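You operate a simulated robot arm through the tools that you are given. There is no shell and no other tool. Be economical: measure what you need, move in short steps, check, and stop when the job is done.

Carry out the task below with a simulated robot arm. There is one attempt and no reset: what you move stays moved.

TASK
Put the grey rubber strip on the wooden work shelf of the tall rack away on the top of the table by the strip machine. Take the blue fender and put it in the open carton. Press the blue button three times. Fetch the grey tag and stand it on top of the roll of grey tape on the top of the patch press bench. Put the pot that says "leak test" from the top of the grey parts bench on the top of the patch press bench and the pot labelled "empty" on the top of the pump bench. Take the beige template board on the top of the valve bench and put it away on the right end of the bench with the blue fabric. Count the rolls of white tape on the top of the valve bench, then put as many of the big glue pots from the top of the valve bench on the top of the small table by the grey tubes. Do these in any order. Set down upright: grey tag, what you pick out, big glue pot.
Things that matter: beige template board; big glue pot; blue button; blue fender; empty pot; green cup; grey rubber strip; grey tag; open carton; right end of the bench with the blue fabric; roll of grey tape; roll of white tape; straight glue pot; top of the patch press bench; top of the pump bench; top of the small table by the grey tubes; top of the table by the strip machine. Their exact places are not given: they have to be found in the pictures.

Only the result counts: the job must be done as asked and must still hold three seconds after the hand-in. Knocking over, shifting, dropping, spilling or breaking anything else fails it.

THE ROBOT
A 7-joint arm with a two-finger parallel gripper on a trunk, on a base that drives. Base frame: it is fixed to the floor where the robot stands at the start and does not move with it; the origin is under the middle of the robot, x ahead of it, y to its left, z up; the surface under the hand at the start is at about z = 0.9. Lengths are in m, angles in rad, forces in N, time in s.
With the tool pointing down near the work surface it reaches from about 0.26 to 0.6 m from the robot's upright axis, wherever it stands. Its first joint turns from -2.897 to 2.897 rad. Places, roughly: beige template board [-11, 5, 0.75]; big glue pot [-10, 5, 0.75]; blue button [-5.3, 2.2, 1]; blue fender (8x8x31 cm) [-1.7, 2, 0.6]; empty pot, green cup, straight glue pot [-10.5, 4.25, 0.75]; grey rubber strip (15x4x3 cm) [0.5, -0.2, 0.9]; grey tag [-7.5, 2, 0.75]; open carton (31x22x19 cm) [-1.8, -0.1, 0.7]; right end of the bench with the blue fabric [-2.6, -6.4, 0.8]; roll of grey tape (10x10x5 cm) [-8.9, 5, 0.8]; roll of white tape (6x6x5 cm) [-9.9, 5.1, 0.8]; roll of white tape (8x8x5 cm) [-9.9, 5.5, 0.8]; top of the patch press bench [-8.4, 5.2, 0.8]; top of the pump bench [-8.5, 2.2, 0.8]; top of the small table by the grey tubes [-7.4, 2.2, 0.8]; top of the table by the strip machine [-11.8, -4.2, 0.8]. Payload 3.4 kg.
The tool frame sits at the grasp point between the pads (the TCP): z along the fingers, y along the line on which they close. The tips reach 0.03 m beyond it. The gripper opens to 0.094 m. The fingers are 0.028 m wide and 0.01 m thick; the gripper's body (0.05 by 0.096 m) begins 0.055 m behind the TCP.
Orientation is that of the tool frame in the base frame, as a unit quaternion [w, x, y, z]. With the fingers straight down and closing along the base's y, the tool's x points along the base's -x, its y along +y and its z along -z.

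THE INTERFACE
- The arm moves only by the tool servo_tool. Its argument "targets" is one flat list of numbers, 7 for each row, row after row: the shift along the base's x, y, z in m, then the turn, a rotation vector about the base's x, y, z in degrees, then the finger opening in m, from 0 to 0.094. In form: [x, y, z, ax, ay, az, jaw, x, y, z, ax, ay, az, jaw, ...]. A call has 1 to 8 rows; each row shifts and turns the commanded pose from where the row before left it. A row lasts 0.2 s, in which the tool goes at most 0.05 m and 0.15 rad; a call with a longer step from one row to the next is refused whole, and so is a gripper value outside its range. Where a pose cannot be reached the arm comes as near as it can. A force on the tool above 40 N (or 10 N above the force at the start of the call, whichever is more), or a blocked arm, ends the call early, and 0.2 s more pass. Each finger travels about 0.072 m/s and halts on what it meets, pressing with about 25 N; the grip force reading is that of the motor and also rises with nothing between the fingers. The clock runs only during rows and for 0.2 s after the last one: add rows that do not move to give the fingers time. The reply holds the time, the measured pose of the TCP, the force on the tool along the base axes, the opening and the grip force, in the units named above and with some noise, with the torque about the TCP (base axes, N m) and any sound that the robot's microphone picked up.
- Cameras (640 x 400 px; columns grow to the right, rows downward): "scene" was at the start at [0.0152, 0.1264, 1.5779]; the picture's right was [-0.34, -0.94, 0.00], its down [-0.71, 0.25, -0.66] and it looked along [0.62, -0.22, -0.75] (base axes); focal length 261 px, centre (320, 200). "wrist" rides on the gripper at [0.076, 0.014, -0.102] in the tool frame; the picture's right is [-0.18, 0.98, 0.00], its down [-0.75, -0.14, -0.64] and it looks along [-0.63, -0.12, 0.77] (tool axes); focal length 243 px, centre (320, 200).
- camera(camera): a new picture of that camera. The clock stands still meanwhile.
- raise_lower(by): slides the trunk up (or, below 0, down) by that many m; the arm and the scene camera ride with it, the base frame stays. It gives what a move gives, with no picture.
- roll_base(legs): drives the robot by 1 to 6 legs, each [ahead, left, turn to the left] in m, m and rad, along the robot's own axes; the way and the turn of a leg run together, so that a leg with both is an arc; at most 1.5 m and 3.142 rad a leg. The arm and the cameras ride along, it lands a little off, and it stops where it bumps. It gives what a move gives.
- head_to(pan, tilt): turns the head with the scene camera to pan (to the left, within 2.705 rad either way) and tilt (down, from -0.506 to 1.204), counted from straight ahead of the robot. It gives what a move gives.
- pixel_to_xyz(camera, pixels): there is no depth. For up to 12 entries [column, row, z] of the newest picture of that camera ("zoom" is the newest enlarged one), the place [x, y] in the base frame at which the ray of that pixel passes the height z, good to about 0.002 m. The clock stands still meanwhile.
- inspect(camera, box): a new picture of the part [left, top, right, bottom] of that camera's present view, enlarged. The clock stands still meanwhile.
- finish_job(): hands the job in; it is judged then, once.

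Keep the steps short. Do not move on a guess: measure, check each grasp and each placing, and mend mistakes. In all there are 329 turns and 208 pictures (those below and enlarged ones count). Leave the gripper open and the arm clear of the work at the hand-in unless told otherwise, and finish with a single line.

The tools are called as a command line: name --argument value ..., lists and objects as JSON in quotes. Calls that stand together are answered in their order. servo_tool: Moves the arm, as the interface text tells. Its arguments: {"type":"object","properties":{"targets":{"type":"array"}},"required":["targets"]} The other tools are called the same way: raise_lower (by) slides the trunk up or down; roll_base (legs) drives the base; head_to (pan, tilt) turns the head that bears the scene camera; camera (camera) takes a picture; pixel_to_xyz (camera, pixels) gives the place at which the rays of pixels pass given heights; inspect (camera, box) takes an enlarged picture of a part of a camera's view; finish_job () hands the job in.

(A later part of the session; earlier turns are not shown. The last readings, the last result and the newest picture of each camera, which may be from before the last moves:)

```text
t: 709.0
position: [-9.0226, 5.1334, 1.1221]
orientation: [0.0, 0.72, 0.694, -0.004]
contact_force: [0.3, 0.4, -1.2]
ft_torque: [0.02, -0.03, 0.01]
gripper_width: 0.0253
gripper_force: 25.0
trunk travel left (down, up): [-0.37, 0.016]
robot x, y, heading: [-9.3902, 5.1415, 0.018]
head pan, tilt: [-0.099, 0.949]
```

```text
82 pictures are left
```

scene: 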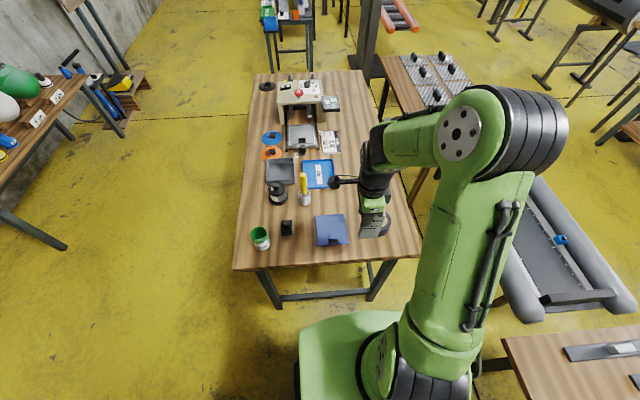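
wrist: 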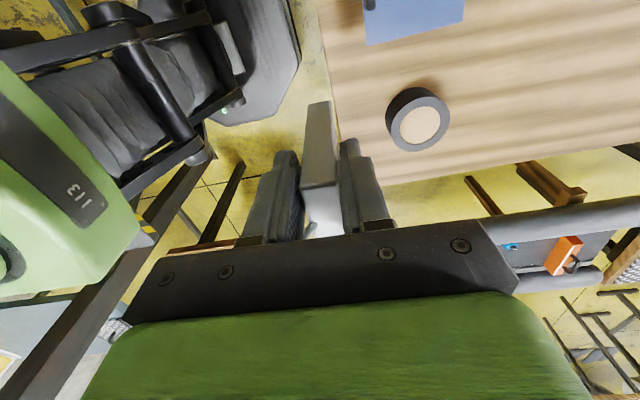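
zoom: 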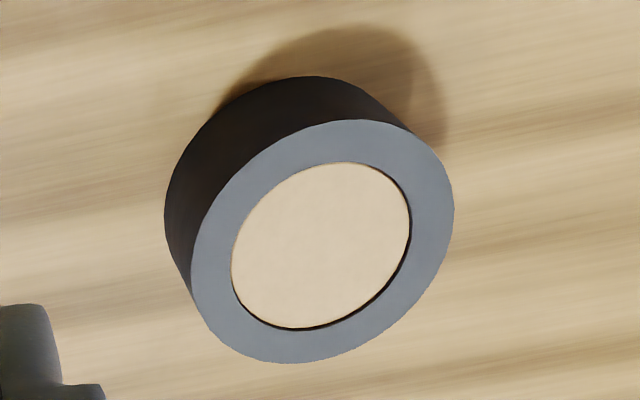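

servo_tool --targets '[0.035, -0.024, 0, 0, 0, 0, 0.01, 0.035, -0.024, 0, 0, 0, 0, 0.01, 0.035, -0.024, -0.01, 0, 0, 0, 0.01, 0.033, -0.023, -0.01, 0, 0, 0, 0.01, 0, 0, -0.04, 0, 0, 0, 0.01]'

camera --camera "wrist"

inspect --camera "scene" --box '[300, 180, 460, 280]'

```text
t: 710.2
position: [-8.8821, 5.0399, 1.0606]
orientation: [0.0, 0.721, 0.693, -0.003]
contact_force: [-0.3, -0.6, -1.0]
ft_torque: [0.04, 0.03, 0.0]
gripper_width: 0.0255
gripper_force: 24.8
trunk travel left (down, up): [-0.37, 0.016]
robot x, y, heading: [-9.3902, 5.1363, 0.018]
head pan, tilt: [-0.099, 0.949]
```

```text
81 pictures are left
```

wrist: 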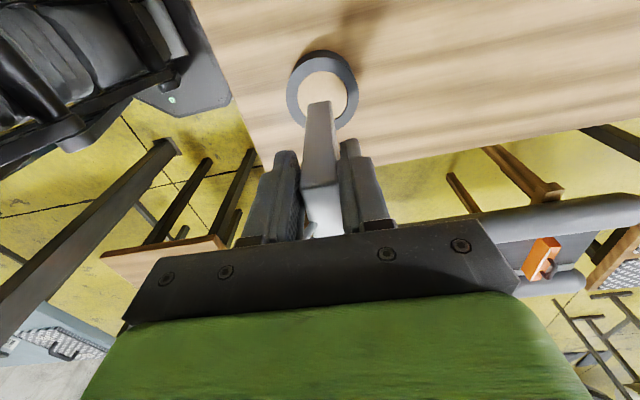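

```text
4.00 times, centred on (380, 230) of scene
```

zoom: 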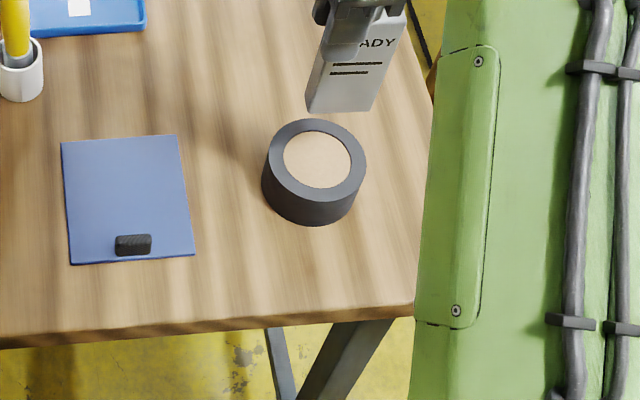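

pixel_to_xyz --camera "zoom" --pixels '[[317, 159, 0.82], [317, 159, 0.84], [317, 159, 0.86]]'

pixel_to_xyz --camera "wrist" --pixels '[[322, 91, 0.82], [322, 91, 0.84], [322, 91, 0.86], [288, 91, 0.85], [357, 91, 0.85]]'

inspect --camera "wrist" --box '[260, 30, 400, 170]'

```text
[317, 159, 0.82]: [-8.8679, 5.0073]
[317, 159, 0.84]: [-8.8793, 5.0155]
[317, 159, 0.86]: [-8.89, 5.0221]
```

```text
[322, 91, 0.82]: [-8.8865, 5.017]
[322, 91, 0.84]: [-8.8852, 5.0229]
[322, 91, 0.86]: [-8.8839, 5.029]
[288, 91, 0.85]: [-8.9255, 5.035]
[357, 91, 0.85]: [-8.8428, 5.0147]
```

```text
2.86 times, centred on (330, 100) of wrist
```

zoom: 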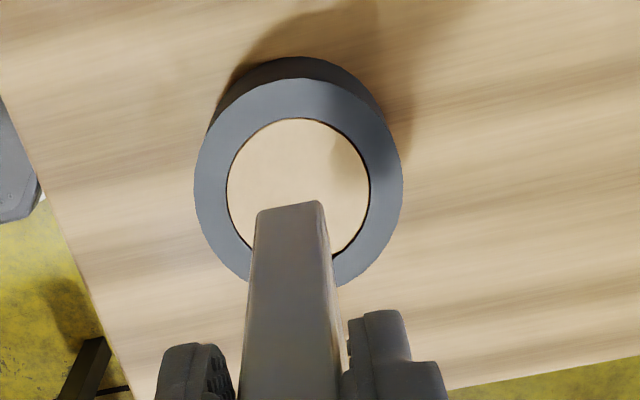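

pixel_to_xyz --camera "wrist" --pixels '[[319.5, 102.8, 0.939], [307, 103.5, 0.939], [331, 101, 0.939], [322.7, 94.4, 0.85]]'

```text
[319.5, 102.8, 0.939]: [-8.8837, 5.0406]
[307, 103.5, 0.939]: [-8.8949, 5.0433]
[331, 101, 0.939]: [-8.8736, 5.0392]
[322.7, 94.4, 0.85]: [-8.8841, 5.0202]
```

Tag sits over the core; shift +5 mm in y and lower until contact.

servo_tool --targets '[-0.001, 0.005, -0.03, 0, 0, 0, 0.01, 0, 0, -0.03, 0, 0, 0, 0.01, 0, 0, -0.015, 0, 0, 0, 0.01, 0, 0, -0.006, 0, 0, 0, 0.01, 0, 0, -0.006, 0, 0, 0, 0.01]'

camera --camera "wrist"

inspect --camera "scene" --box '[320, 170, 440, 270]'

```text
t: 711.4
position: [-8.8866, 5.0446, 0.9748]
orientation: [-0.001, 0.721, 0.693, -0.003]
contact_force: [0.1, -0.7, -0.6]
ft_torque: [0.03, -0.02, -0.01]
gripper_width: 0.0254
gripper_force: 25.1
trunk travel left (down, up): [-0.37, 0.016]
robot x, y, heading: [-9.3846, 5.1391, 0.016]
head pan, tilt: [-0.099, 0.949]
```

```text
78 pictures are left
```

wrist: 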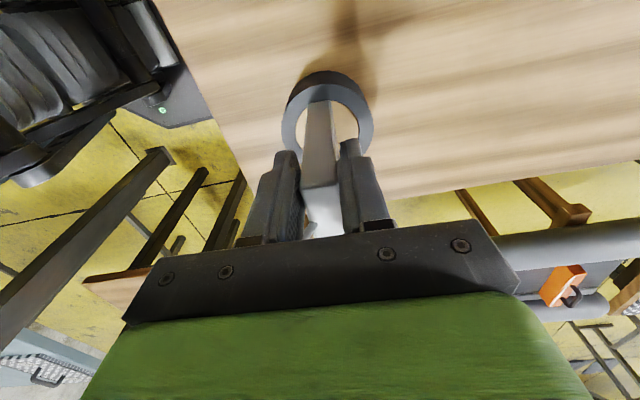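

```text
4.00 times, centred on (380, 220) of scene
```

zoom: 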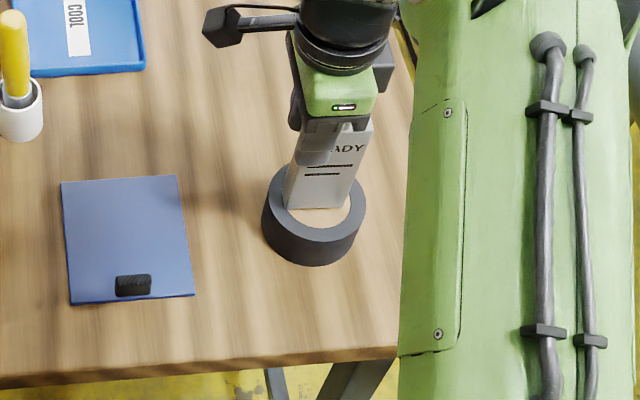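

servo_tool --targets '[0, 0, -0.004, 0, 0, 0, 0.01, 0, 0, -0.004, 0, 0, 0, 0.01, 0, 0, -0.004, 0, 0, 0, 0.01]'

```text
t: 712.2
position: [-8.8866, 5.044, 0.9683]
orientation: [0.003, 0.72, 0.694, -0.001]
contact_force: [-0.5, 3.8, 37.4]
ft_torque: [-0.47, 0.03, -0.01]
gripper_width: 0.0258
gripper_force: 24.9
trunk travel left (down, up): [-0.37, 0.016]
robot x, y, heading: [-9.3887, 5.1393, 0.01]
head pan, tilt: [-0.099, 0.949]
```

Contact. Relieve, open, lift straight.

servo_tool --targets '[0, 0, 0.004, 0, 0, 0, 0.01, 0, 0, 0, 0, 0, 0, 0.04, 0, 0, 0, 0, 0, 0, 0.07, 0, 0, 0, 0, 0, 0, 0.08, 0, 0, 0.03, 0, 0, 0, 0.08, 0, 0, 0.05, 0, 0, 0, 0.08, 0, 0, 0.05, 0, 0, 0, 0.08]'

camera --camera "wrist"

inspect --camera "scene" --box '[320, 150, 460, 270]'

```text
t: 713.8
position: [-8.8889, 5.0469, 1.0964]
orientation: [-0.001, 0.721, 0.693, -0.004]
contact_force: [0.5, 0.5, 0.4]
ft_torque: [-0.03, 0.02, 0.01]
gripper_width: 0.0799
gripper_force: 0.0
trunk travel left (down, up): [-0.37, 0.016]
robot x, y, heading: [-9.3867, 5.1352, 0.014]
head pan, tilt: [-0.099, 0.949]
```

```text
76 pictures are left
```

wrist: 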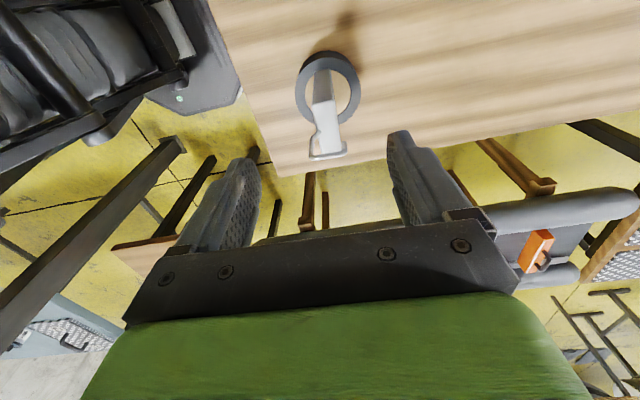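

```text
3.33 times, centred on (390, 210) of scene
```

zoom: 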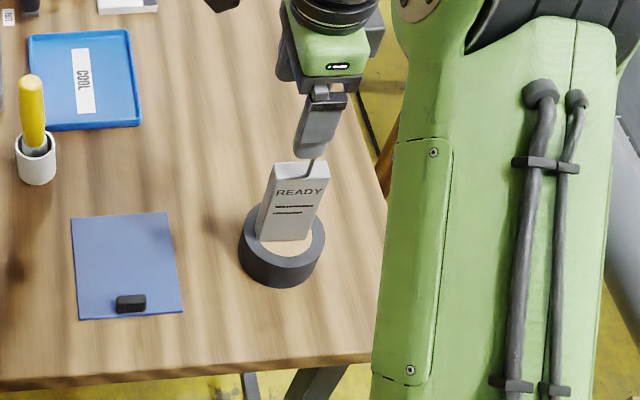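

Tag stands on the roll. Now the template board at the left end of the valve bench.

servo_tool --targets '[0, 0, 0.03, 0, 0, 0, 0.094, -0.04, 0.02, 0, 0, 0, 0, 0.094, -0.04, 0.02, 0, 0, 0, 0, 0.094, -0.04, 0.02, 0, 0, 0, 0, 0.094, -0.04, 0.02, 0, 0, 0, 0, 0.094]'

roll_base --legs '[[0, 0.5, 0], [0, 0.5, 0], [-1.2, 0, 0], [-1.05, 0, 0]]'

```text
t: 715.0
position: [-9.0492, 5.1272, 1.1284]
orientation: [0.0, 0.721, 0.693, -0.002]
contact_force: [-0.8, -1.4, 0.3]
ft_torque: [-0.01, -0.04, 0.0]
gripper_width: 0.0937
gripper_force: 0.0
trunk travel left (down, up): [-0.37, 0.016]
robot x, y, heading: [-9.3868, 5.1387, 0.014]
head pan, tilt: [-0.099, 0.949]
```

```text
t: 731.0
position: [-11.2915, 6.1136, 1.127]
orientation: [0.001, 0.74, 0.673, -0.004]
contact_force: [0.2, 0.8, -0.8]
ft_torque: [-0.03, 0.03, 0.01]
gripper_width: 0.0938
gripper_force: 0.1
trunk travel left (down, up): [-0.37, 0.016]
robot x, y, heading: [-11.6304, 6.1455, -0.041]
head pan, tilt: [-0.099, 0.949]
```

roll_base --legs '[[0, -0.5, 0.04], [0.06, -0.5, 0]]'

head_to --pan 0.25 --tilt 0.95

camera --camera "scene"

camera --camera "wrist"

```text
t: 736.6
position: [-11.2453, 5.1091, 1.128]
orientation: [0.0, 0.727, 0.687, -0.004]
contact_force: [0.9, -0.7, 0.0]
ft_torque: [0.02, -0.01, 0.01]
gripper_width: 0.0939
gripper_force: 0.0
trunk travel left (down, up): [-0.37, 0.016]
robot x, y, heading: [-11.5881, 5.129, -0.004]
head pan, tilt: [-0.099, 0.949]
```

```text
t: 737.4
position: [-11.2457, 5.1108, 1.1282]
orientation: [0.0, 0.727, 0.687, -0.003]
contact_force: [0.4, -0.2, -0.3]
ft_torque: [0.0, -0.03, 0.0]
gripper_width: 0.0942
gripper_force: 0.1
trunk travel left (down, up): [-0.37, 0.016]
robot x, y, heading: [-11.5899, 5.1296, -0.002]
head pan, tilt: [0.25, 0.949]
```

```text
74 pictures are left
```

scene: 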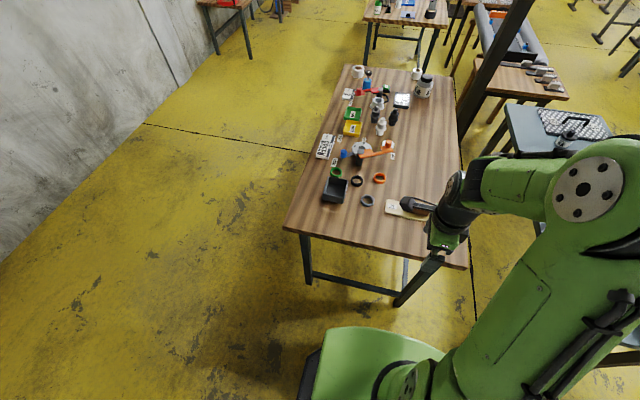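

```text
73 pictures are left
```

wrist: 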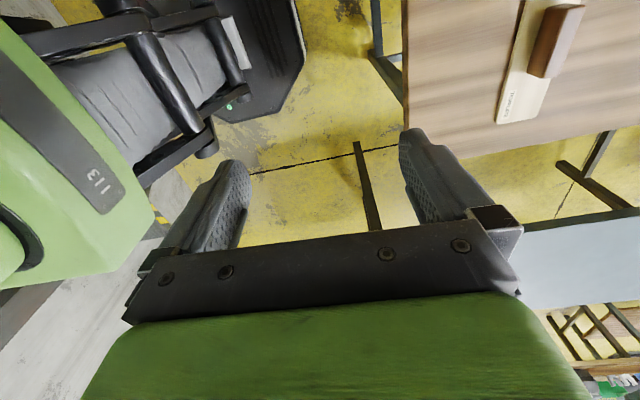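

inspect --camera "wrist" --box '[480, 0, 620, 140]'

pixel_to_xyz --camera "wrist" --pixels '[[556, 42, 0.86], [565, 5, 0.86], [550, 78, 0.83], [497, 122, 0.8], [535, 118, 0.8], [526, 0, 0.8], [556, 42, 0.88]]'

```text
2.86 times, centred on (550, 70) of wrist
```

zoom: 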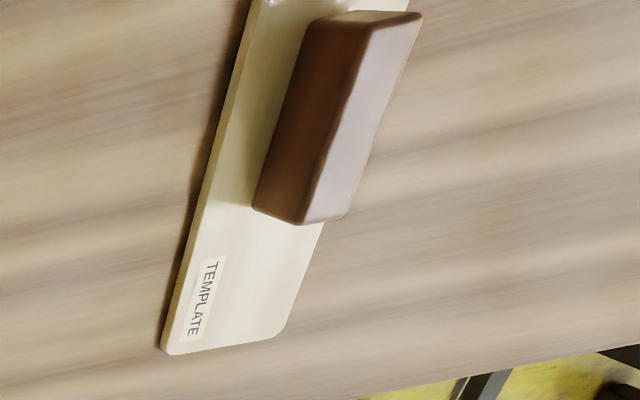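

```text
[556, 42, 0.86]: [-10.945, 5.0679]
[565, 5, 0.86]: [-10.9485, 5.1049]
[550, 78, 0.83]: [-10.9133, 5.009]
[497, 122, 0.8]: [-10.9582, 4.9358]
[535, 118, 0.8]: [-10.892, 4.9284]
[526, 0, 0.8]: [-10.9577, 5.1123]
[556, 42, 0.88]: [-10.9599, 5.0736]
```

The brown handle is at about (-10.945,5.065). I drive 0.13 m closer and go above it.

roll_base --legs '[[0.13, 0, 0]]'

servo_tool --targets '[0.04, -0.01, 0, 0, 0, 0, 0.094, 0.04, -0.01, 0, 0, 0, 0, 0.094, 0.04, -0.01, 0, 0, 0, 0, 0.094, 0.04, -0.01, -0.02, 0, 0, 0, 0.094, 0.01, 0, -0.04, 0, 0, 0, 0.094]'

camera --camera "wrist"

inspect --camera "scene" --box '[300, 150, 500, 290]'

```text
t: 738.7
position: [-11.117, 5.109, 1.1274]
orientation: [0.0, 0.728, 0.686, -0.004]
contact_force: [-0.4, 0.5, 0.1]
ft_torque: [0.02, 0.0, 0.0]
gripper_width: 0.094
gripper_force: 0.0
trunk travel left (down, up): [-0.37, 0.016]
robot x, y, heading: [-11.4585, 5.1275, -0.011]
head pan, tilt: [0.25, 0.949]
```

```text
t: 739.9
position: [-10.9523, 5.0702, 1.0686]
orientation: [0.001, 0.726, 0.687, -0.003]
contact_force: [0.3, 0.1, 0.2]
ft_torque: [0.03, -0.01, 0.01]
gripper_width: 0.0939
gripper_force: 0.1
trunk travel left (down, up): [-0.37, 0.016]
robot x, y, heading: [-11.4591, 5.1242, -0.002]
head pan, tilt: [0.25, 0.949]
```

```text
71 pictures are left
```

wrist: 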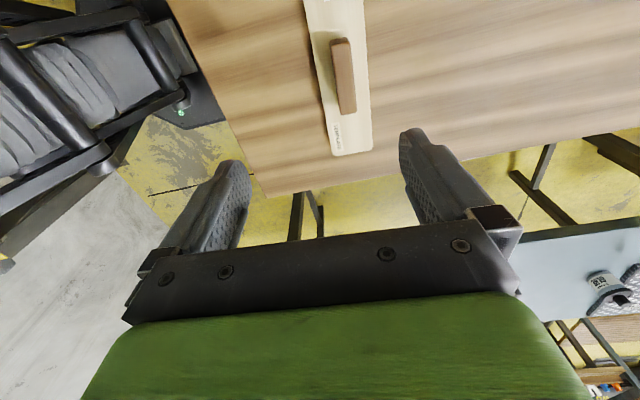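

```text
2.86 times, centred on (400, 220) of scene
```

zoom: 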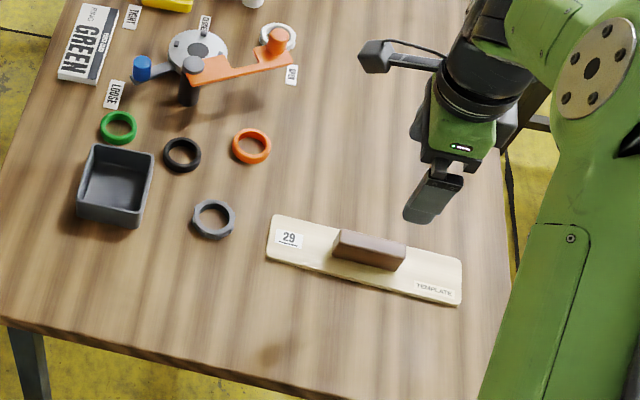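

pixel_to_xyz --camera "zoom" --pixels '[[370, 243, 0.83], [370, 243, 0.85], [340, 235, 0.84], [403, 252, 0.84], [270, 235, 0.8], [460, 290, 0.8]]'

inspect --camera "wrist" --box '[270, 0, 410, 160]'

pixel_to_xyz --camera "zoom" --pixels '[[315, 190, 0.83], [315, 190, 0.85], [298, 110, 0.84], [330, 265, 0.84], [330, 265, 0.83]]'

```text
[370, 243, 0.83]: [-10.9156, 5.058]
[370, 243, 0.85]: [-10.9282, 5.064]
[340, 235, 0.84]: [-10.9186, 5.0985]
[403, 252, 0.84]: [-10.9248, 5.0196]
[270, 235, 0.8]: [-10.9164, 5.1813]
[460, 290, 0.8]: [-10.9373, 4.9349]
```

```text
2.50 times, centred on (340, 80) of wrist
```

zoom: 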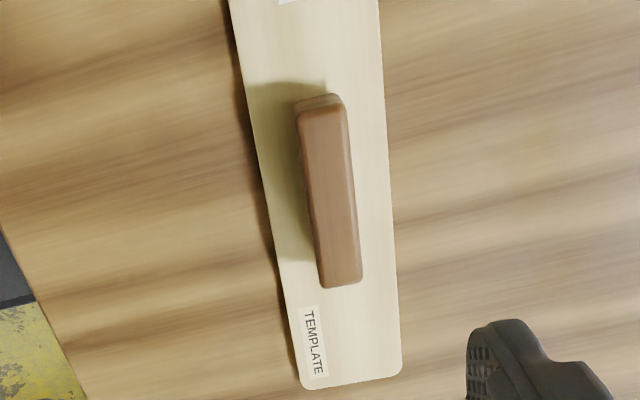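

```text
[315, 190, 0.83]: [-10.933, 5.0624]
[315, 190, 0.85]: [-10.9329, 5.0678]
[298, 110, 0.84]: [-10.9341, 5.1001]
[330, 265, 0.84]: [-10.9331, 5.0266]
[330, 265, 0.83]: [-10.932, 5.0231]
```

Handle centre (-10.926,5.06), top ≈0.847, aligned. Lower to z≈0.848 and close.

servo_tool --targets '[0.026, -0.01, -0.03, 0, 0, 0, 0.08, 0, 0, -0.05, 0, 0, 0, 0.08, 0, 0, -0.05, 0, 0, 0, 0.08, 0, 0, -0.05, 0, 0, 0, 0.08, 0, 0, -0.025, 0, 0, 0, 0.08, 0, 0, -0.015, 0, 0, 0, 0.08]'

camera --camera "wrist"

```text
t: 741.3
position: [-10.9225, 5.0599, 0.847]
orientation: [-0.001, 0.727, 0.687, -0.004]
contact_force: [-0.5, 0.3, -0.2]
ft_torque: [0.02, 0.0, -0.02]
gripper_width: 0.0797
gripper_force: 0.1
trunk travel left (down, up): [-0.37, 0.016]
robot x, y, heading: [-11.4578, 5.1263, -0.004]
head pan, tilt: [0.25, 0.949]
```

```text
68 pictures are left
```

wrist: 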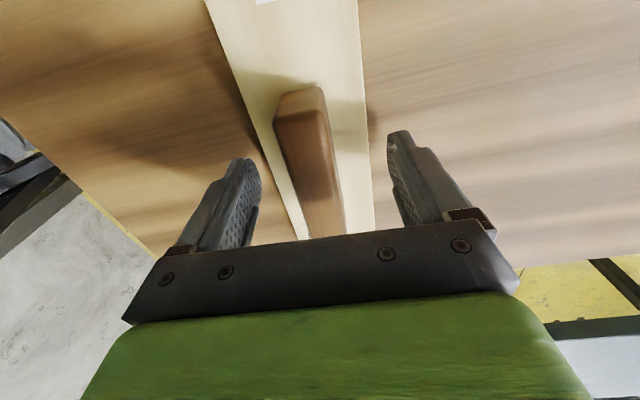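

servo_tool --targets '[0, 0, 0, 0, 0, 0, 0.01, 0, 0, 0, 0, 0, 0, 0.01, 0, 0, 0, 0, 0, 0, 0.01, 0, 0, 0, 0, 0, 0, 0.01, 0, 0, 0.03, 0, 0, 0, 0.01, 0, 0, 0.05, 0, 0, 0, 0.01, 0, 0, 0.05, 0, 0, 0, 0.01, 0, 0, 0.05, 0, 0, 0, 0.01]'

servo_tool --targets '[-0.04, 0.005, 0.02, 0, 0, 0, 0.01, -0.04, 0.005, 0.02, 0, 0, 0, 0.01, -0.04, 0.005, 0.02, 0, 0, 0, 0.01, -0.04, 0.005, 0.02, 0, 0, 0, 0.01, -0.03, 0.005, 0.02, 0, 0, 0, 0.01]'

camera --camera "wrist"

```text
t: 743.1
position: [-10.925, 5.0577, 1.0285]
orientation: [0.0, 0.727, 0.686, -0.003]
contact_force: [-0.3, 0.3, -1.2]
ft_torque: [-0.01, -0.05, -0.03]
gripper_width: 0.0282
gripper_force: 24.9
trunk travel left (down, up): [-0.37, 0.016]
robot x, y, heading: [-11.455, 5.1245, -0.007]
head pan, tilt: [0.25, 0.949]
```

```text
t: 744.3
position: [-11.1119, 5.0859, 1.127]
orientation: [0.0, 0.727, 0.687, -0.002]
contact_force: [0.2, 0.4, -1.9]
ft_torque: [-0.02, 0.01, 0.02]
gripper_width: 0.0282
gripper_force: 25.3
trunk travel left (down, up): [-0.37, 0.016]
robot x, y, heading: [-11.457, 5.1249, -0.007]
head pan, tilt: [0.25, 0.949]
```

```text
67 pictures are left
```

wrist: 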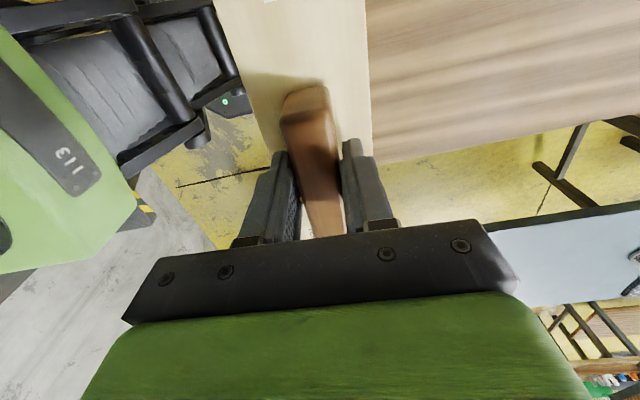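

Board held. I drive (keeping heading 0, moving sideways) south down the aisle.

roll_base --legs '[[-0.27, 0, 0.005], [0, -1.0, 0], [0, -0.9, 0]]'

```text
t: 755.2
position: [-11.3646, 3.2061, 1.1267]
orientation: [0.0, 0.725, 0.688, -0.004]
contact_force: [1.4, -0.3, -1.9]
ft_torque: [0.03, 0.04, -0.01]
gripper_width: 0.0282
gripper_force: 25.3
trunk travel left (down, up): [-0.37, 0.016]
robot x, y, heading: [-11.7125, 3.2479, 0.004]
head pan, tilt: [0.25, 0.949]
```

roll_base --legs '[[0.3, -1.0, 0], [0, -1.0, 0], [1.5, 0, 0], [1.5, 0, 0], [1.0, 0, 0]]'

```text
t: 784.2
position: [-7.0152, 1.422, 1.127]
orientation: [0.0, 0.706, 0.709, -0.005]
contact_force: [-0.3, 0.2, -2.2]
ft_torque: [0.0, 0.0, 0.0]
gripper_width: 0.028
gripper_force: 25.4
trunk travel left (down, up): [-0.37, 0.016]
robot x, y, heading: [-7.3675, 1.4401, 0.057]
head pan, tilt: [0.25, 0.949]
```

roll_base --legs '[[0, 0, -0.075], [1.2, 0, 0], [0.8, 0, 0]]'

head_to --pan 1.45 --tilt 0.55

camera --camera "scene"

```text
t: 794.5
position: [-5.0575, 1.3473, 1.1269]
orientation: [0.0, 0.733, 0.68, -0.004]
contact_force: [-0.2, 1.1, -1.6]
ft_torque: [0.0, 0.0, -0.01]
gripper_width: 0.0284
gripper_force: 25.4
trunk travel left (down, up): [-0.37, 0.016]
robot x, y, heading: [-5.4049, 1.3986, -0.02]
head pan, tilt: [0.25, 0.949]
```

```text
t: 795.9
position: [-5.0579, 1.349, 1.1275]
orientation: [0.0, 0.733, 0.681, -0.003]
contact_force: [0.0, 0.2, -1.5]
ft_torque: [-0.02, -0.03, -0.03]
gripper_width: 0.028
gripper_force: 25.2
trunk travel left (down, up): [-0.37, 0.016]
robot x, y, heading: [-5.4077, 1.3925, -0.022]
head pan, tilt: [1.45, 0.55]
```

```text
66 pictures are left
```

scene: 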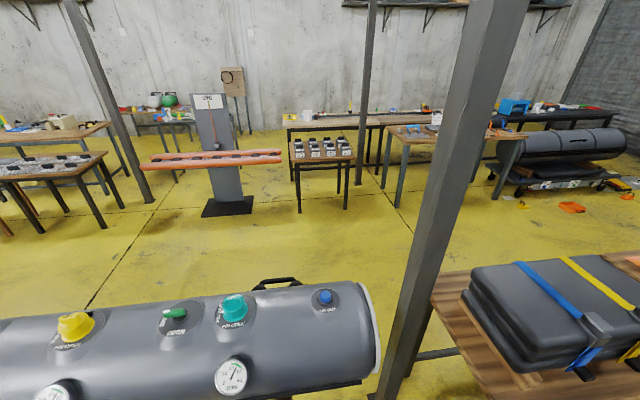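

The blue button is on top of the cylinder at (325,297). I note its place for later and drive on.

pixel_to_xyz --camera "scene" --pixels '[[325, 296, 0.98], [325, 296, 1.0], [325, 296, 1.02], [325, 296, 1.04]]'

roll_base --legs '[[0, 0, -0.02], [1.5, 0, 0], [1.0, 0, 0]]'

head_to --pan -0.5 --tilt 0.4

camera --camera "scene"

```text
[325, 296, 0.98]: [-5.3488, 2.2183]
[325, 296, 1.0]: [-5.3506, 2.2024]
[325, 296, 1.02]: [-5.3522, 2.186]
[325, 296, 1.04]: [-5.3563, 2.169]
```

```text
t: 808.3
position: [-2.5953, 1.3135, 1.1269]
orientation: [0.0, 0.723, 0.69, -0.003]
contact_force: [0.2, 0.1, -2.3]
ft_torque: [0.03, 0.04, 0.01]
gripper_width: 0.0281
gripper_force: 24.8
trunk travel left (down, up): [-0.37, 0.016]
robot x, y, heading: [-2.947, 1.3506, 0.007]
head pan, tilt: [1.45, 0.55]
```

```text
t: 810.2
position: [-2.5955, 1.3137, 1.1285]
orientation: [0.0, 0.724, 0.69, -0.004]
contact_force: [0.0, -0.1, -1.3]
ft_torque: [0.0, -0.01, 0.03]
gripper_width: 0.028
gripper_force: 25.1
trunk travel left (down, up): [-0.37, 0.016]
robot x, y, heading: [-2.9437, 1.3543, 0.004]
head pan, tilt: [-0.499, 0.4]
```

```text
65 pictures are left
```

scene: 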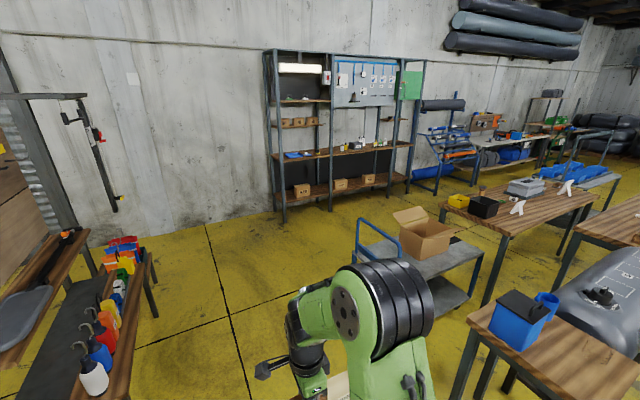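

roll_base --legs '[[1.5, -0.2, 0], [0.8, -0.3, 0], [0, -0.6, 0], [0, 0, -1.57]]'

head_to --pan -0.2 --tilt 0.4

camera --camera "scene"

```text
refused: leg 1 is longer than a leg can be; nothing moved
```

```text
t: 811.0
position: [-2.595, 1.3132, 1.1273]
orientation: [0.0, 0.724, 0.69, -0.004]
contact_force: [-0.3, 0.9, -0.9]
ft_torque: [-0.01, 0.02, 0.03]
gripper_width: 0.0278
gripper_force: 24.7
trunk travel left (down, up): [-0.37, 0.016]
robot x, y, heading: [-2.9437, 1.3542, 0.002]
head pan, tilt: [-0.201, 0.4]
```

```text
64 pictures are left
```

scene: 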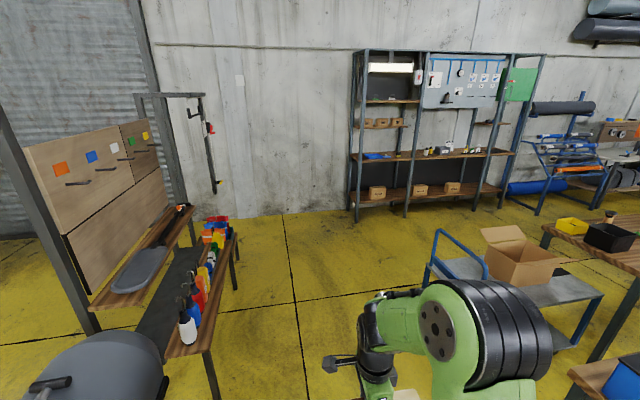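

roll_base --legs '[[1.4, -0.2, 0], [0.9, -0.3, 0], [0, -0.6, 0], [0, 0, -1.57]]'

head_to --pan 0.0 --tilt 0.4

camera --camera "scene"

```text
t: 829.5
position: [-0.6911, -0.1164, 1.1274]
orientation: [-0.002, 0.999, -0.042, -0.002]
contact_force: [0.5, 1.2, -2.1]
ft_torque: [0.03, -0.01, 0.02]
gripper_width: 0.0279
gripper_force: 24.7
trunk travel left (down, up): [-0.37, 0.016]
robot x, y, heading: [-0.6406, 0.2286, -1.599]
head pan, tilt: [-0.201, 0.4]
```

```text
t: 830.2
position: [-0.6916, -0.1157, 1.1271]
orientation: [-0.003, 0.999, -0.043, -0.002]
contact_force: [-0.6, 0.2, -1.5]
ft_torque: [0.03, 0.01, 0.0]
gripper_width: 0.0281
gripper_force: 24.8
trunk travel left (down, up): [-0.37, 0.016]
robot x, y, heading: [-0.6356, 0.2337, -1.599]
head pan, tilt: [0.0, 0.4]
```

```text
63 pictures are left
```

scene: 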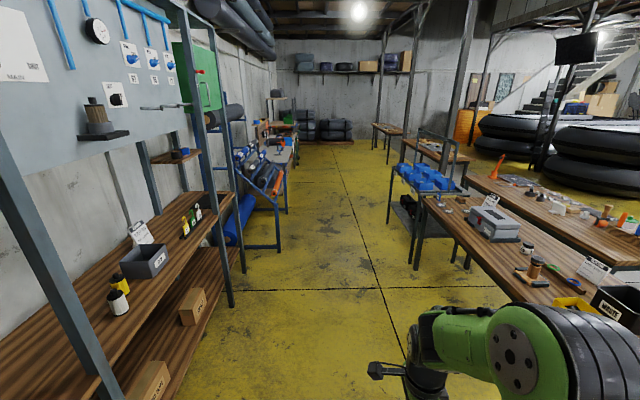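

Clear aisle. I drive ahead to y≈-4.

roll_base --legs '[[0, 0, 0.025], [1.5, 0, 0], [1.5, 0, 0], [1.2, 0, 0]]'

head_to --pan -0.4 --tilt 0.5

camera --camera "scene"

```text
t: 850.5
position: [-0.5655, -4.2643, 1.1268]
orientation: [-0.003, 1.0, 0.017, -0.002]
contact_force: [-0.3, -0.3, -1.5]
ft_torque: [-0.02, 0.0, -0.02]
gripper_width: 0.0279
gripper_force: 24.5
trunk travel left (down, up): [-0.37, 0.016]
robot x, y, heading: [-0.5592, -3.9108, -1.482]
head pan, tilt: [0.0, 0.4]
```

```text
t: 851.3
position: [-0.5651, -4.2644, 1.1263]
orientation: [-0.003, 1.0, 0.018, -0.002]
contact_force: [1.0, -0.2, -1.7]
ft_torque: [-0.01, 0.0, -0.02]
gripper_width: 0.028
gripper_force: 25.3
trunk travel left (down, up): [-0.37, 0.016]
robot x, y, heading: [-0.5572, -3.9162, -1.484]
head pan, tilt: [-0.4, 0.499]
```

```text
62 pictures are left
```

scene: 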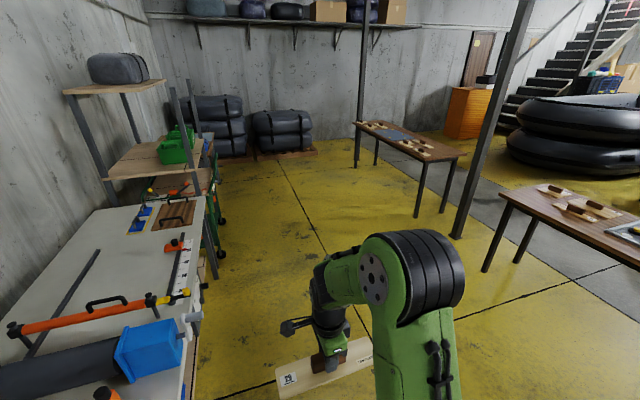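

inspect --camera "scene" --box '[340, 100, 500, 220]'

pixel_to_xyz --camera "scene" --pixels '[[354, 124, 0.78], [422, 160, 0.78], [463, 153, 0.78], [391, 120, 0.78], [416, 217, 0], [356, 168, 0], [485, 272, 0], [458, 237, 0]]'

```text
3.33 times, centred on (420, 160) of scene
```

zoom: 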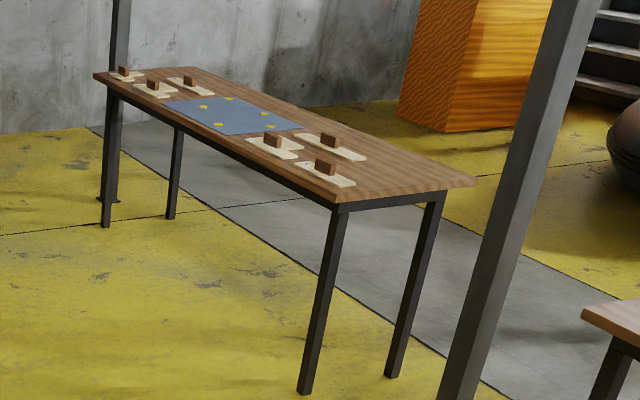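

```text
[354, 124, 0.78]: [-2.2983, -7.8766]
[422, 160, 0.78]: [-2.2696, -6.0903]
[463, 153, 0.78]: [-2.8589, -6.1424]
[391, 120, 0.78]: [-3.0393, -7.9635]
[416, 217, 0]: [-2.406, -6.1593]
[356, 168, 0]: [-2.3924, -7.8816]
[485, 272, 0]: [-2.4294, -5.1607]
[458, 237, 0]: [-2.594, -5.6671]
```

I drive diagonally to the bench's east side near its right end and face it.

roll_base --legs '[[0, 0, -0.51], [1.4, 0, 0], [1.2, 0, 0], [0, 0, -1.146]]'

head_to --pan 0.1 --tilt 0.75

camera --camera "scene"

```text
t: 868.4
position: [-1.9822, -6.2658, 1.1276]
orientation: [0.003, -0.683, 0.731, 0.0]
contact_force: [0.5, -1.0, -1.4]
ft_torque: [-0.02, -0.03, -0.02]
gripper_width: 0.0281
gripper_force: 25.0
trunk travel left (down, up): [-0.37, 0.016]
robot x, y, heading: [-1.6338, -6.3084, 3.124]
head pan, tilt: [-0.4, 0.499]
```

```text
t: 869.3
position: [-1.9821, -6.2652, 1.1283]
orientation: [0.003, -0.683, 0.73, 0.001]
contact_force: [-0.1, -0.7, -0.3]
ft_torque: [-0.02, -0.01, -0.01]
gripper_width: 0.0279
gripper_force: 24.7
trunk travel left (down, up): [-0.37, 0.016]
robot x, y, heading: [-1.6329, -6.3093, 3.131]
head pan, tilt: [0.099, 0.75]
```

```text
60 pictures are left
```

scene: 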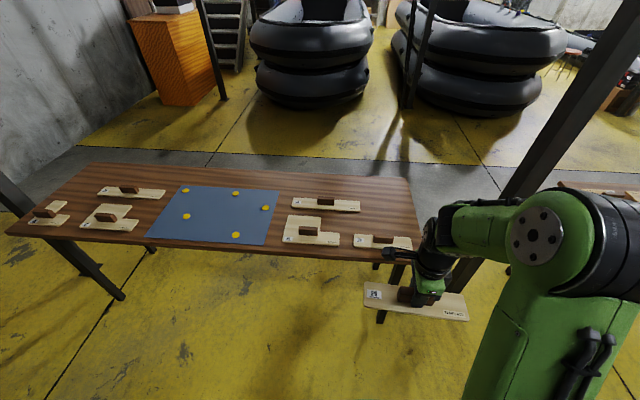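

inspect --camera "scene" --box '[260, 160, 440, 280]'

pixel_to_xyz --camera "zoom" --pixels '[[560, 65, 0.8], [555, 380, 0.8], [360, 180, 0.8], [365, 155, 0.8], [285, 285, 0.8], [340, 285, 0.8], [545, 310, 0.8], [545, 285, 0.8], [345, 255, 0.8], [420, 60, 0.8], [560, 200, 0.8]]'

```text
3.33 times, centred on (350, 220) of scene
```

zoom: 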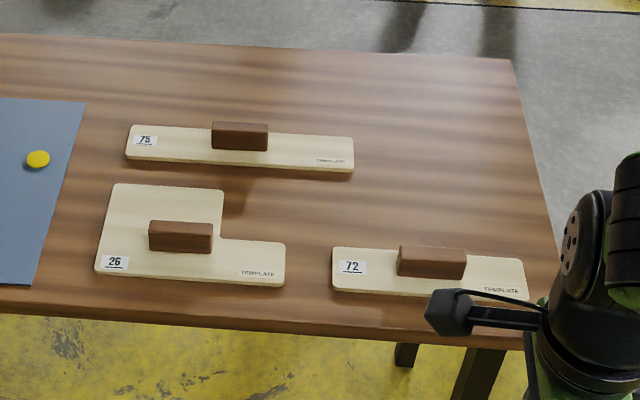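

```text
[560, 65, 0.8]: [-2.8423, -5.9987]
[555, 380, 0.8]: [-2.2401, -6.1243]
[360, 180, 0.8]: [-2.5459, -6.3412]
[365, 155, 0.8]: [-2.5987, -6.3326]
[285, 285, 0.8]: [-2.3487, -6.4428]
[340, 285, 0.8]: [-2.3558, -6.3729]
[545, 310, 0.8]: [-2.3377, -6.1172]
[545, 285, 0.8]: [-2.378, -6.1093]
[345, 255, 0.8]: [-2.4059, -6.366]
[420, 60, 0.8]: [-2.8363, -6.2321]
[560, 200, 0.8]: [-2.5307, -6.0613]
```

Free place at the right end: right of board 75 and behind board 72, centred (-2.60,-6.19) with the board along x. I drive closer and turn the board about 94°.

roll_base --legs '[[0.42, 0.05, 0]]'

servo_tool --targets '[0, 0, 0, 0, 0, 8.5, 0.01, 0, 0, 0, 0, 0, 8.5, 0.01, 0, 0, 0, 0, 0, 8.5, 0.01, 0, 0, 0, 0, 0, 8.5, 0.01, 0, 0, 0, 0, 0, 8.5, 0.01, 0, 0, 0, 0, 0, 8.5, 0.01, 0, 0, 0, 0, 0, 8.5, 0.01, 0, 0, 0, 0, 0, 8.5, 0.01]'

servo_tool --targets '[0, 0, 0, 0, 0, 8.5, 0.01, 0, 0, 0, 0, 0, 8.5, 0.01, 0, 0, 0, 0, 0, 8.4, 0.01]'

camera --camera "scene"

```text
t: 871.9
position: [-2.3972, -6.3098, 1.127]
orientation: [0.004, -0.684, 0.73, 0.0]
contact_force: [0.2, 0.3, -1.4]
ft_torque: [0.0, -0.03, 0.01]
gripper_width: 0.0281
gripper_force: 25.2
trunk travel left (down, up): [-0.37, 0.016]
robot x, y, heading: [-2.0469, -6.3525, 3.128]
head pan, tilt: [0.099, 0.75]
```

```text
t: 873.7
position: [-2.3973, -6.3093, 1.1282]
orientation: [-0.003, 0.975, -0.221, -0.003]
contact_force: [-0.5, 0.9, -1.9]
ft_torque: [-0.01, -0.04, 0.01]
gripper_width: 0.0282
gripper_force: 24.9
trunk travel left (down, up): [-0.37, 0.016]
robot x, y, heading: [-2.05, -6.353, 3.128]
head pan, tilt: [0.099, 0.75]
```

```text
t: 874.5
position: [-2.3972, -6.3094, 1.1288]
orientation: [-0.003, 1.0, -0.001, -0.003]
contact_force: [0.0, 0.8, -1.6]
ft_torque: [-0.03, 0.01, 0.03]
gripper_width: 0.028
gripper_force: 25.0
trunk travel left (down, up): [-0.37, 0.016]
robot x, y, heading: [-2.0505, -6.3512, 3.127]
head pan, tilt: [0.099, 0.75]
```

```text
58 pictures are left
```

scene: 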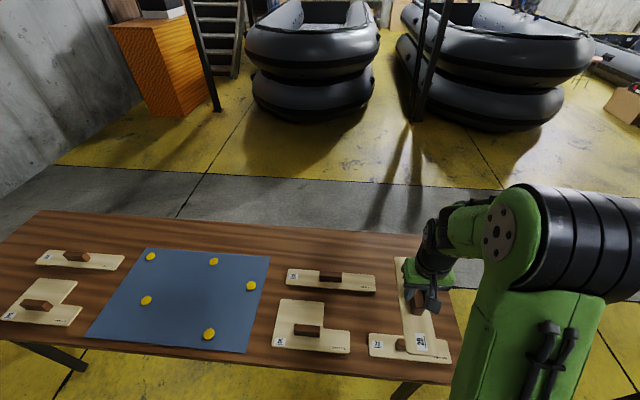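

inspect --camera "scene" --box '[280, 220, 480, 380]'

pixel_to_xyz --camera "scene" --pixels '[[375, 282, 0.8], [376, 293, 0.8], [370, 333, 0.8], [449, 361, 0.8], [450, 345, 0.8], [425, 235, 0.8], [462, 345, 0.8]]'

```text
2.50 times, centred on (380, 300) of scene
```

zoom: 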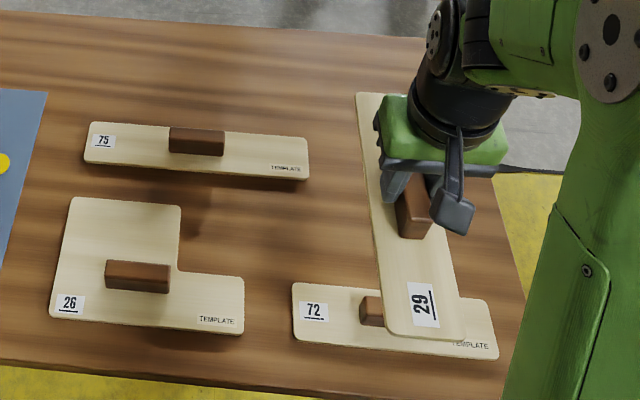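

```text
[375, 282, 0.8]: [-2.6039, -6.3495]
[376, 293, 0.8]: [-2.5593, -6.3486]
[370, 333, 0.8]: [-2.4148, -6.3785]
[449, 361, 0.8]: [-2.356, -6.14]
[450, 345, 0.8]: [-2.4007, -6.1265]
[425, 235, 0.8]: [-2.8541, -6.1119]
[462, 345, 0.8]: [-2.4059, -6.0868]
```

I carry it to (-2.58,-6.20) and lower.

servo_tool --targets '[-0.036, 0.022, 0, 0, 0, 0, 0.01, -0.036, 0.022, 0, 0, 0, 0, 0.01, -0.036, 0.022, 0, 0, 0, 0, 0.01, -0.036, 0.022, 0, 0, 0, 0, 0.01, -0.039, 0.021, 0, 0, 0, 0, 0.01, 0, 0, -0.05, 0, 0, 0, 0.01, 0, 0, -0.05, 0, 0, 0, 0.01, 0, 0, -0.05, 0, 0, 0, 0.01]'

camera --camera "wrist"

inspect --camera "scene" --box '[280, 220, 480, 380]'

```text
t: 876.3
position: [-2.5834, -6.2006, 0.9737]
orientation: [-0.003, 1.0, -0.003, -0.002]
contact_force: [0.2, -0.7, -1.6]
ft_torque: [-0.03, -0.04, -0.03]
gripper_width: 0.0281
gripper_force: 24.9
trunk travel left (down, up): [-0.37, 0.016]
robot x, y, heading: [-2.0495, -6.3534, 3.128]
head pan, tilt: [0.099, 0.75]
```

```text
56 pictures are left
```

wrist: 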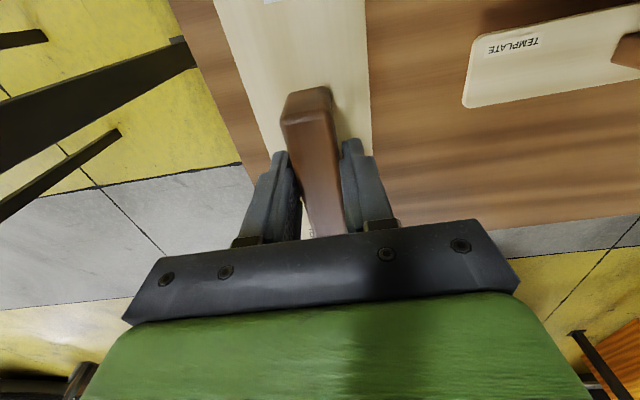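

```text
2.50 times, centred on (380, 300) of scene
```

zoom: 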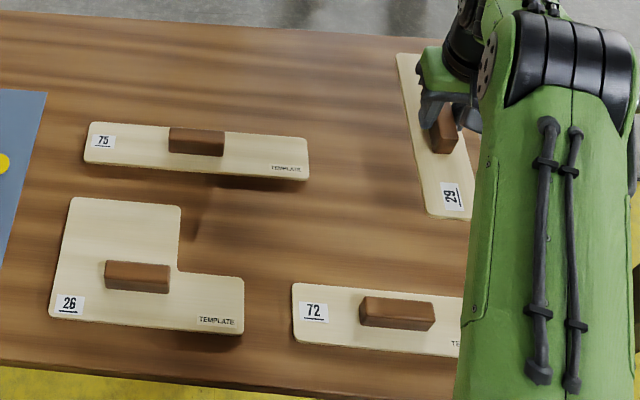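

servo_tool --targets '[0, -0.025, -0.03, 0, 0, 0, 0.01, 0, 0, -0.045, 0, 0, 0, 0.01, 0, 0, -0.025, 0, 0, 0, 0.01, 0, 0, -0.01, 0, 0, 0, 0.01, 0, 0, -0.008, 0, 0, 0, 0.01]'

camera --camera "wrist"

```text
t: 877.5
position: [-2.5803, -6.2246, 0.8588]
orientation: [-0.002, 1.0, -0.003, -0.003]
contact_force: [-0.8, 0.0, -0.7]
ft_torque: [-0.02, 0.03, 0.02]
gripper_width: 0.028
gripper_force: 25.0
trunk travel left (down, up): [-0.37, 0.016]
robot x, y, heading: [-2.05, -6.3569, 3.135]
head pan, tilt: [0.099, 0.75]
```

```text
54 pictures are left
```

wrist: 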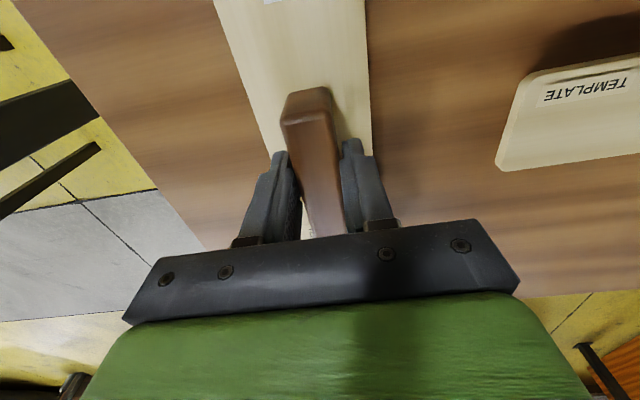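

Not down yet; lower in small steps to contact.

servo_tool --targets '[0, 0, -0.006, 0, 0, 0, 0.01, 0, 0, -0.006, 0, 0, 0, 0.01, 0, 0, -0.006, 0, 0, 0, 0.01, 0, 0, -0.005, 0, 0, 0, 0.01]'

```text
t: 878.5
position: [-2.5819, -6.2251, 0.8393]
orientation: [-0.003, 1.0, -0.002, -0.005]
contact_force: [-4.1, 1.9, 26.3]
ft_torque: [-0.44, -0.98, -0.06]
gripper_width: 0.028
gripper_force: 25.0
trunk travel left (down, up): [-0.37, 0.016]
robot x, y, heading: [-2.0474, -6.356, 3.125]
head pan, tilt: [0.099, 0.75]
```

Contact. Open, lift, and check.

servo_tool --targets '[0, 0, 0.001, 0, 0, 0, 0.05, 0, 0, 0, 0, 0, 0, 0.07, 0, 0, 0, 0, 0, 0, 0.07, 0, 0, 0.04, 0, 0, 0, 0.07, 0, 0, 0.05, 0, 0, 0, 0.07, 0, 0, 0.05, 0, 0, 0, 0.07, 0, 0, 0.05, 0, 0, 0, 0.07, 0, 0, 0.05, 0, 0, 0, 0.07]'

servo_tool --targets '[0.04, -0.02, 0.01, 0, 0, 0, 0.07, 0.04, -0.02, 0.01, 0, 0, 0, 0.07, 0.04, -0.02, 0.01, 0, 0, 0, 0.07, 0.04, -0.02, 0, 0, 0, 0, 0.07, 0.03, -0.02, 0, 0, 0, 0, 0.07]'

inspect --camera "scene" --box '[280, 220, 480, 380]'

```text
t: 880.3
position: [-2.5773, -6.2283, 1.0753]
orientation: [-0.003, 1.0, -0.002, -0.001]
contact_force: [0.0, -0.3, 0.2]
ft_torque: [-0.02, 0.01, -0.02]
gripper_width: 0.0698
gripper_force: 0.1
trunk travel left (down, up): [-0.37, 0.016]
robot x, y, heading: [-2.0509, -6.3553, 3.128]
head pan, tilt: [0.099, 0.75]
```

```text
t: 881.5
position: [-2.3906, -6.3297, 1.1077]
orientation: [-0.002, 1.0, -0.001, -0.004]
contact_force: [0.6, -1.3, -0.4]
ft_torque: [-0.04, 0.01, -0.01]
gripper_width: 0.07
gripper_force: 0.0
trunk travel left (down, up): [-0.37, 0.016]
robot x, y, heading: [-2.0505, -6.356, 3.128]
head pan, tilt: [0.099, 0.75]
```

```text
2.50 times, centred on (380, 300) of scene
```

zoom: 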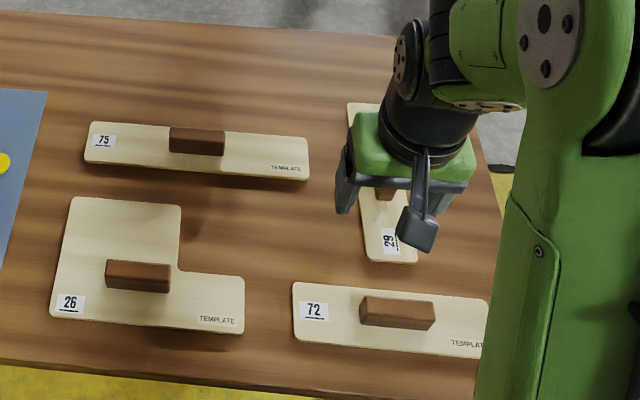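

Board 29 lies at the right end. Next the fender; I drive back north.

roll_base --legs '[[-0.42, 0, 0], [0, 0, -1.96], [1.3, 0, 0], [1.25, 0, 0], [0, 0, 0.4]]'

```text
t: 902.2
position: [-0.4709, -3.6969, 1.1075]
orientation: [0.004, -0.693, 0.721, 0.0]
contact_force: [-0.8, -0.5, 0.4]
ft_torque: [0.02, 0.02, 0.03]
gripper_width: 0.0703
gripper_force: 0.1
trunk travel left (down, up): [-0.37, 0.016]
robot x, y, heading: [-0.5059, -4.0405, 1.525]
head pan, tilt: [0.099, 0.75]
```

roll_base --legs '[[0, 0.16, 0.046], [1.5, 0, 0], [1.5, 0, 0], [1.3, 0, 0]]'

```text
t: 923.8
position: [-0.5695, 0.6096, 1.107]
orientation: [0.004, -0.692, 0.722, 0.0]
contact_force: [-0.3, 0.3, -1.0]
ft_torque: [0.01, 0.01, 0.01]
gripper_width: 0.07
gripper_force: 0.0
trunk travel left (down, up): [-0.37, 0.016]
robot x, y, heading: [-0.6052, 0.2701, 1.526]
head pan, tilt: [0.099, 0.75]
```

roll_base --legs '[[0.8, 0, 0.045], [0, 0.95, 0]]'

head_to --pan 0.2 --tilt 0.8

camera --camera "scene"

```text
t: 932.8
position: [-1.5451, 1.4052, 1.1066]
orientation: [-0.003, 0.71, -0.704, -0.001]
contact_force: [0.1, -0.2, -0.2]
ft_torque: [-0.01, -0.04, -0.04]
gripper_width: 0.0702
gripper_force: 0.0
trunk travel left (down, up): [-0.37, 0.016]
robot x, y, heading: [-1.5634, 1.0658, 1.571]
head pan, tilt: [0.099, 0.75]
```

```text
t: 933.4
position: [-1.5445, 1.4058, 1.1061]
orientation: [-0.003, 0.71, -0.704, -0.001]
contact_force: [-0.1, 0.4, -0.1]
ft_torque: [-0.01, -0.02, -0.02]
gripper_width: 0.07
gripper_force: 0.0
trunk travel left (down, up): [-0.37, 0.016]
robot x, y, heading: [-1.562, 1.0644, 1.58]
head pan, tilt: [0.201, 0.799]
```

```text
52 pictures are left
```

scene: 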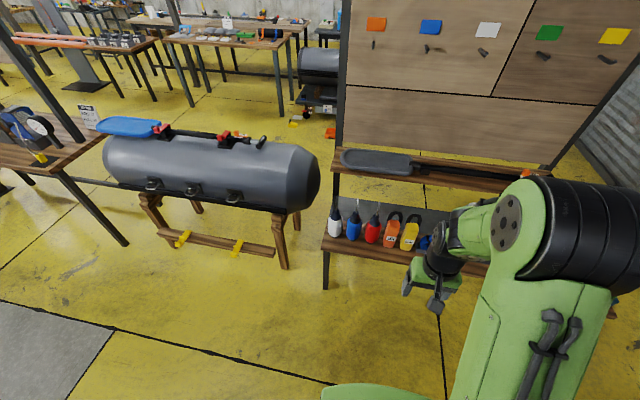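

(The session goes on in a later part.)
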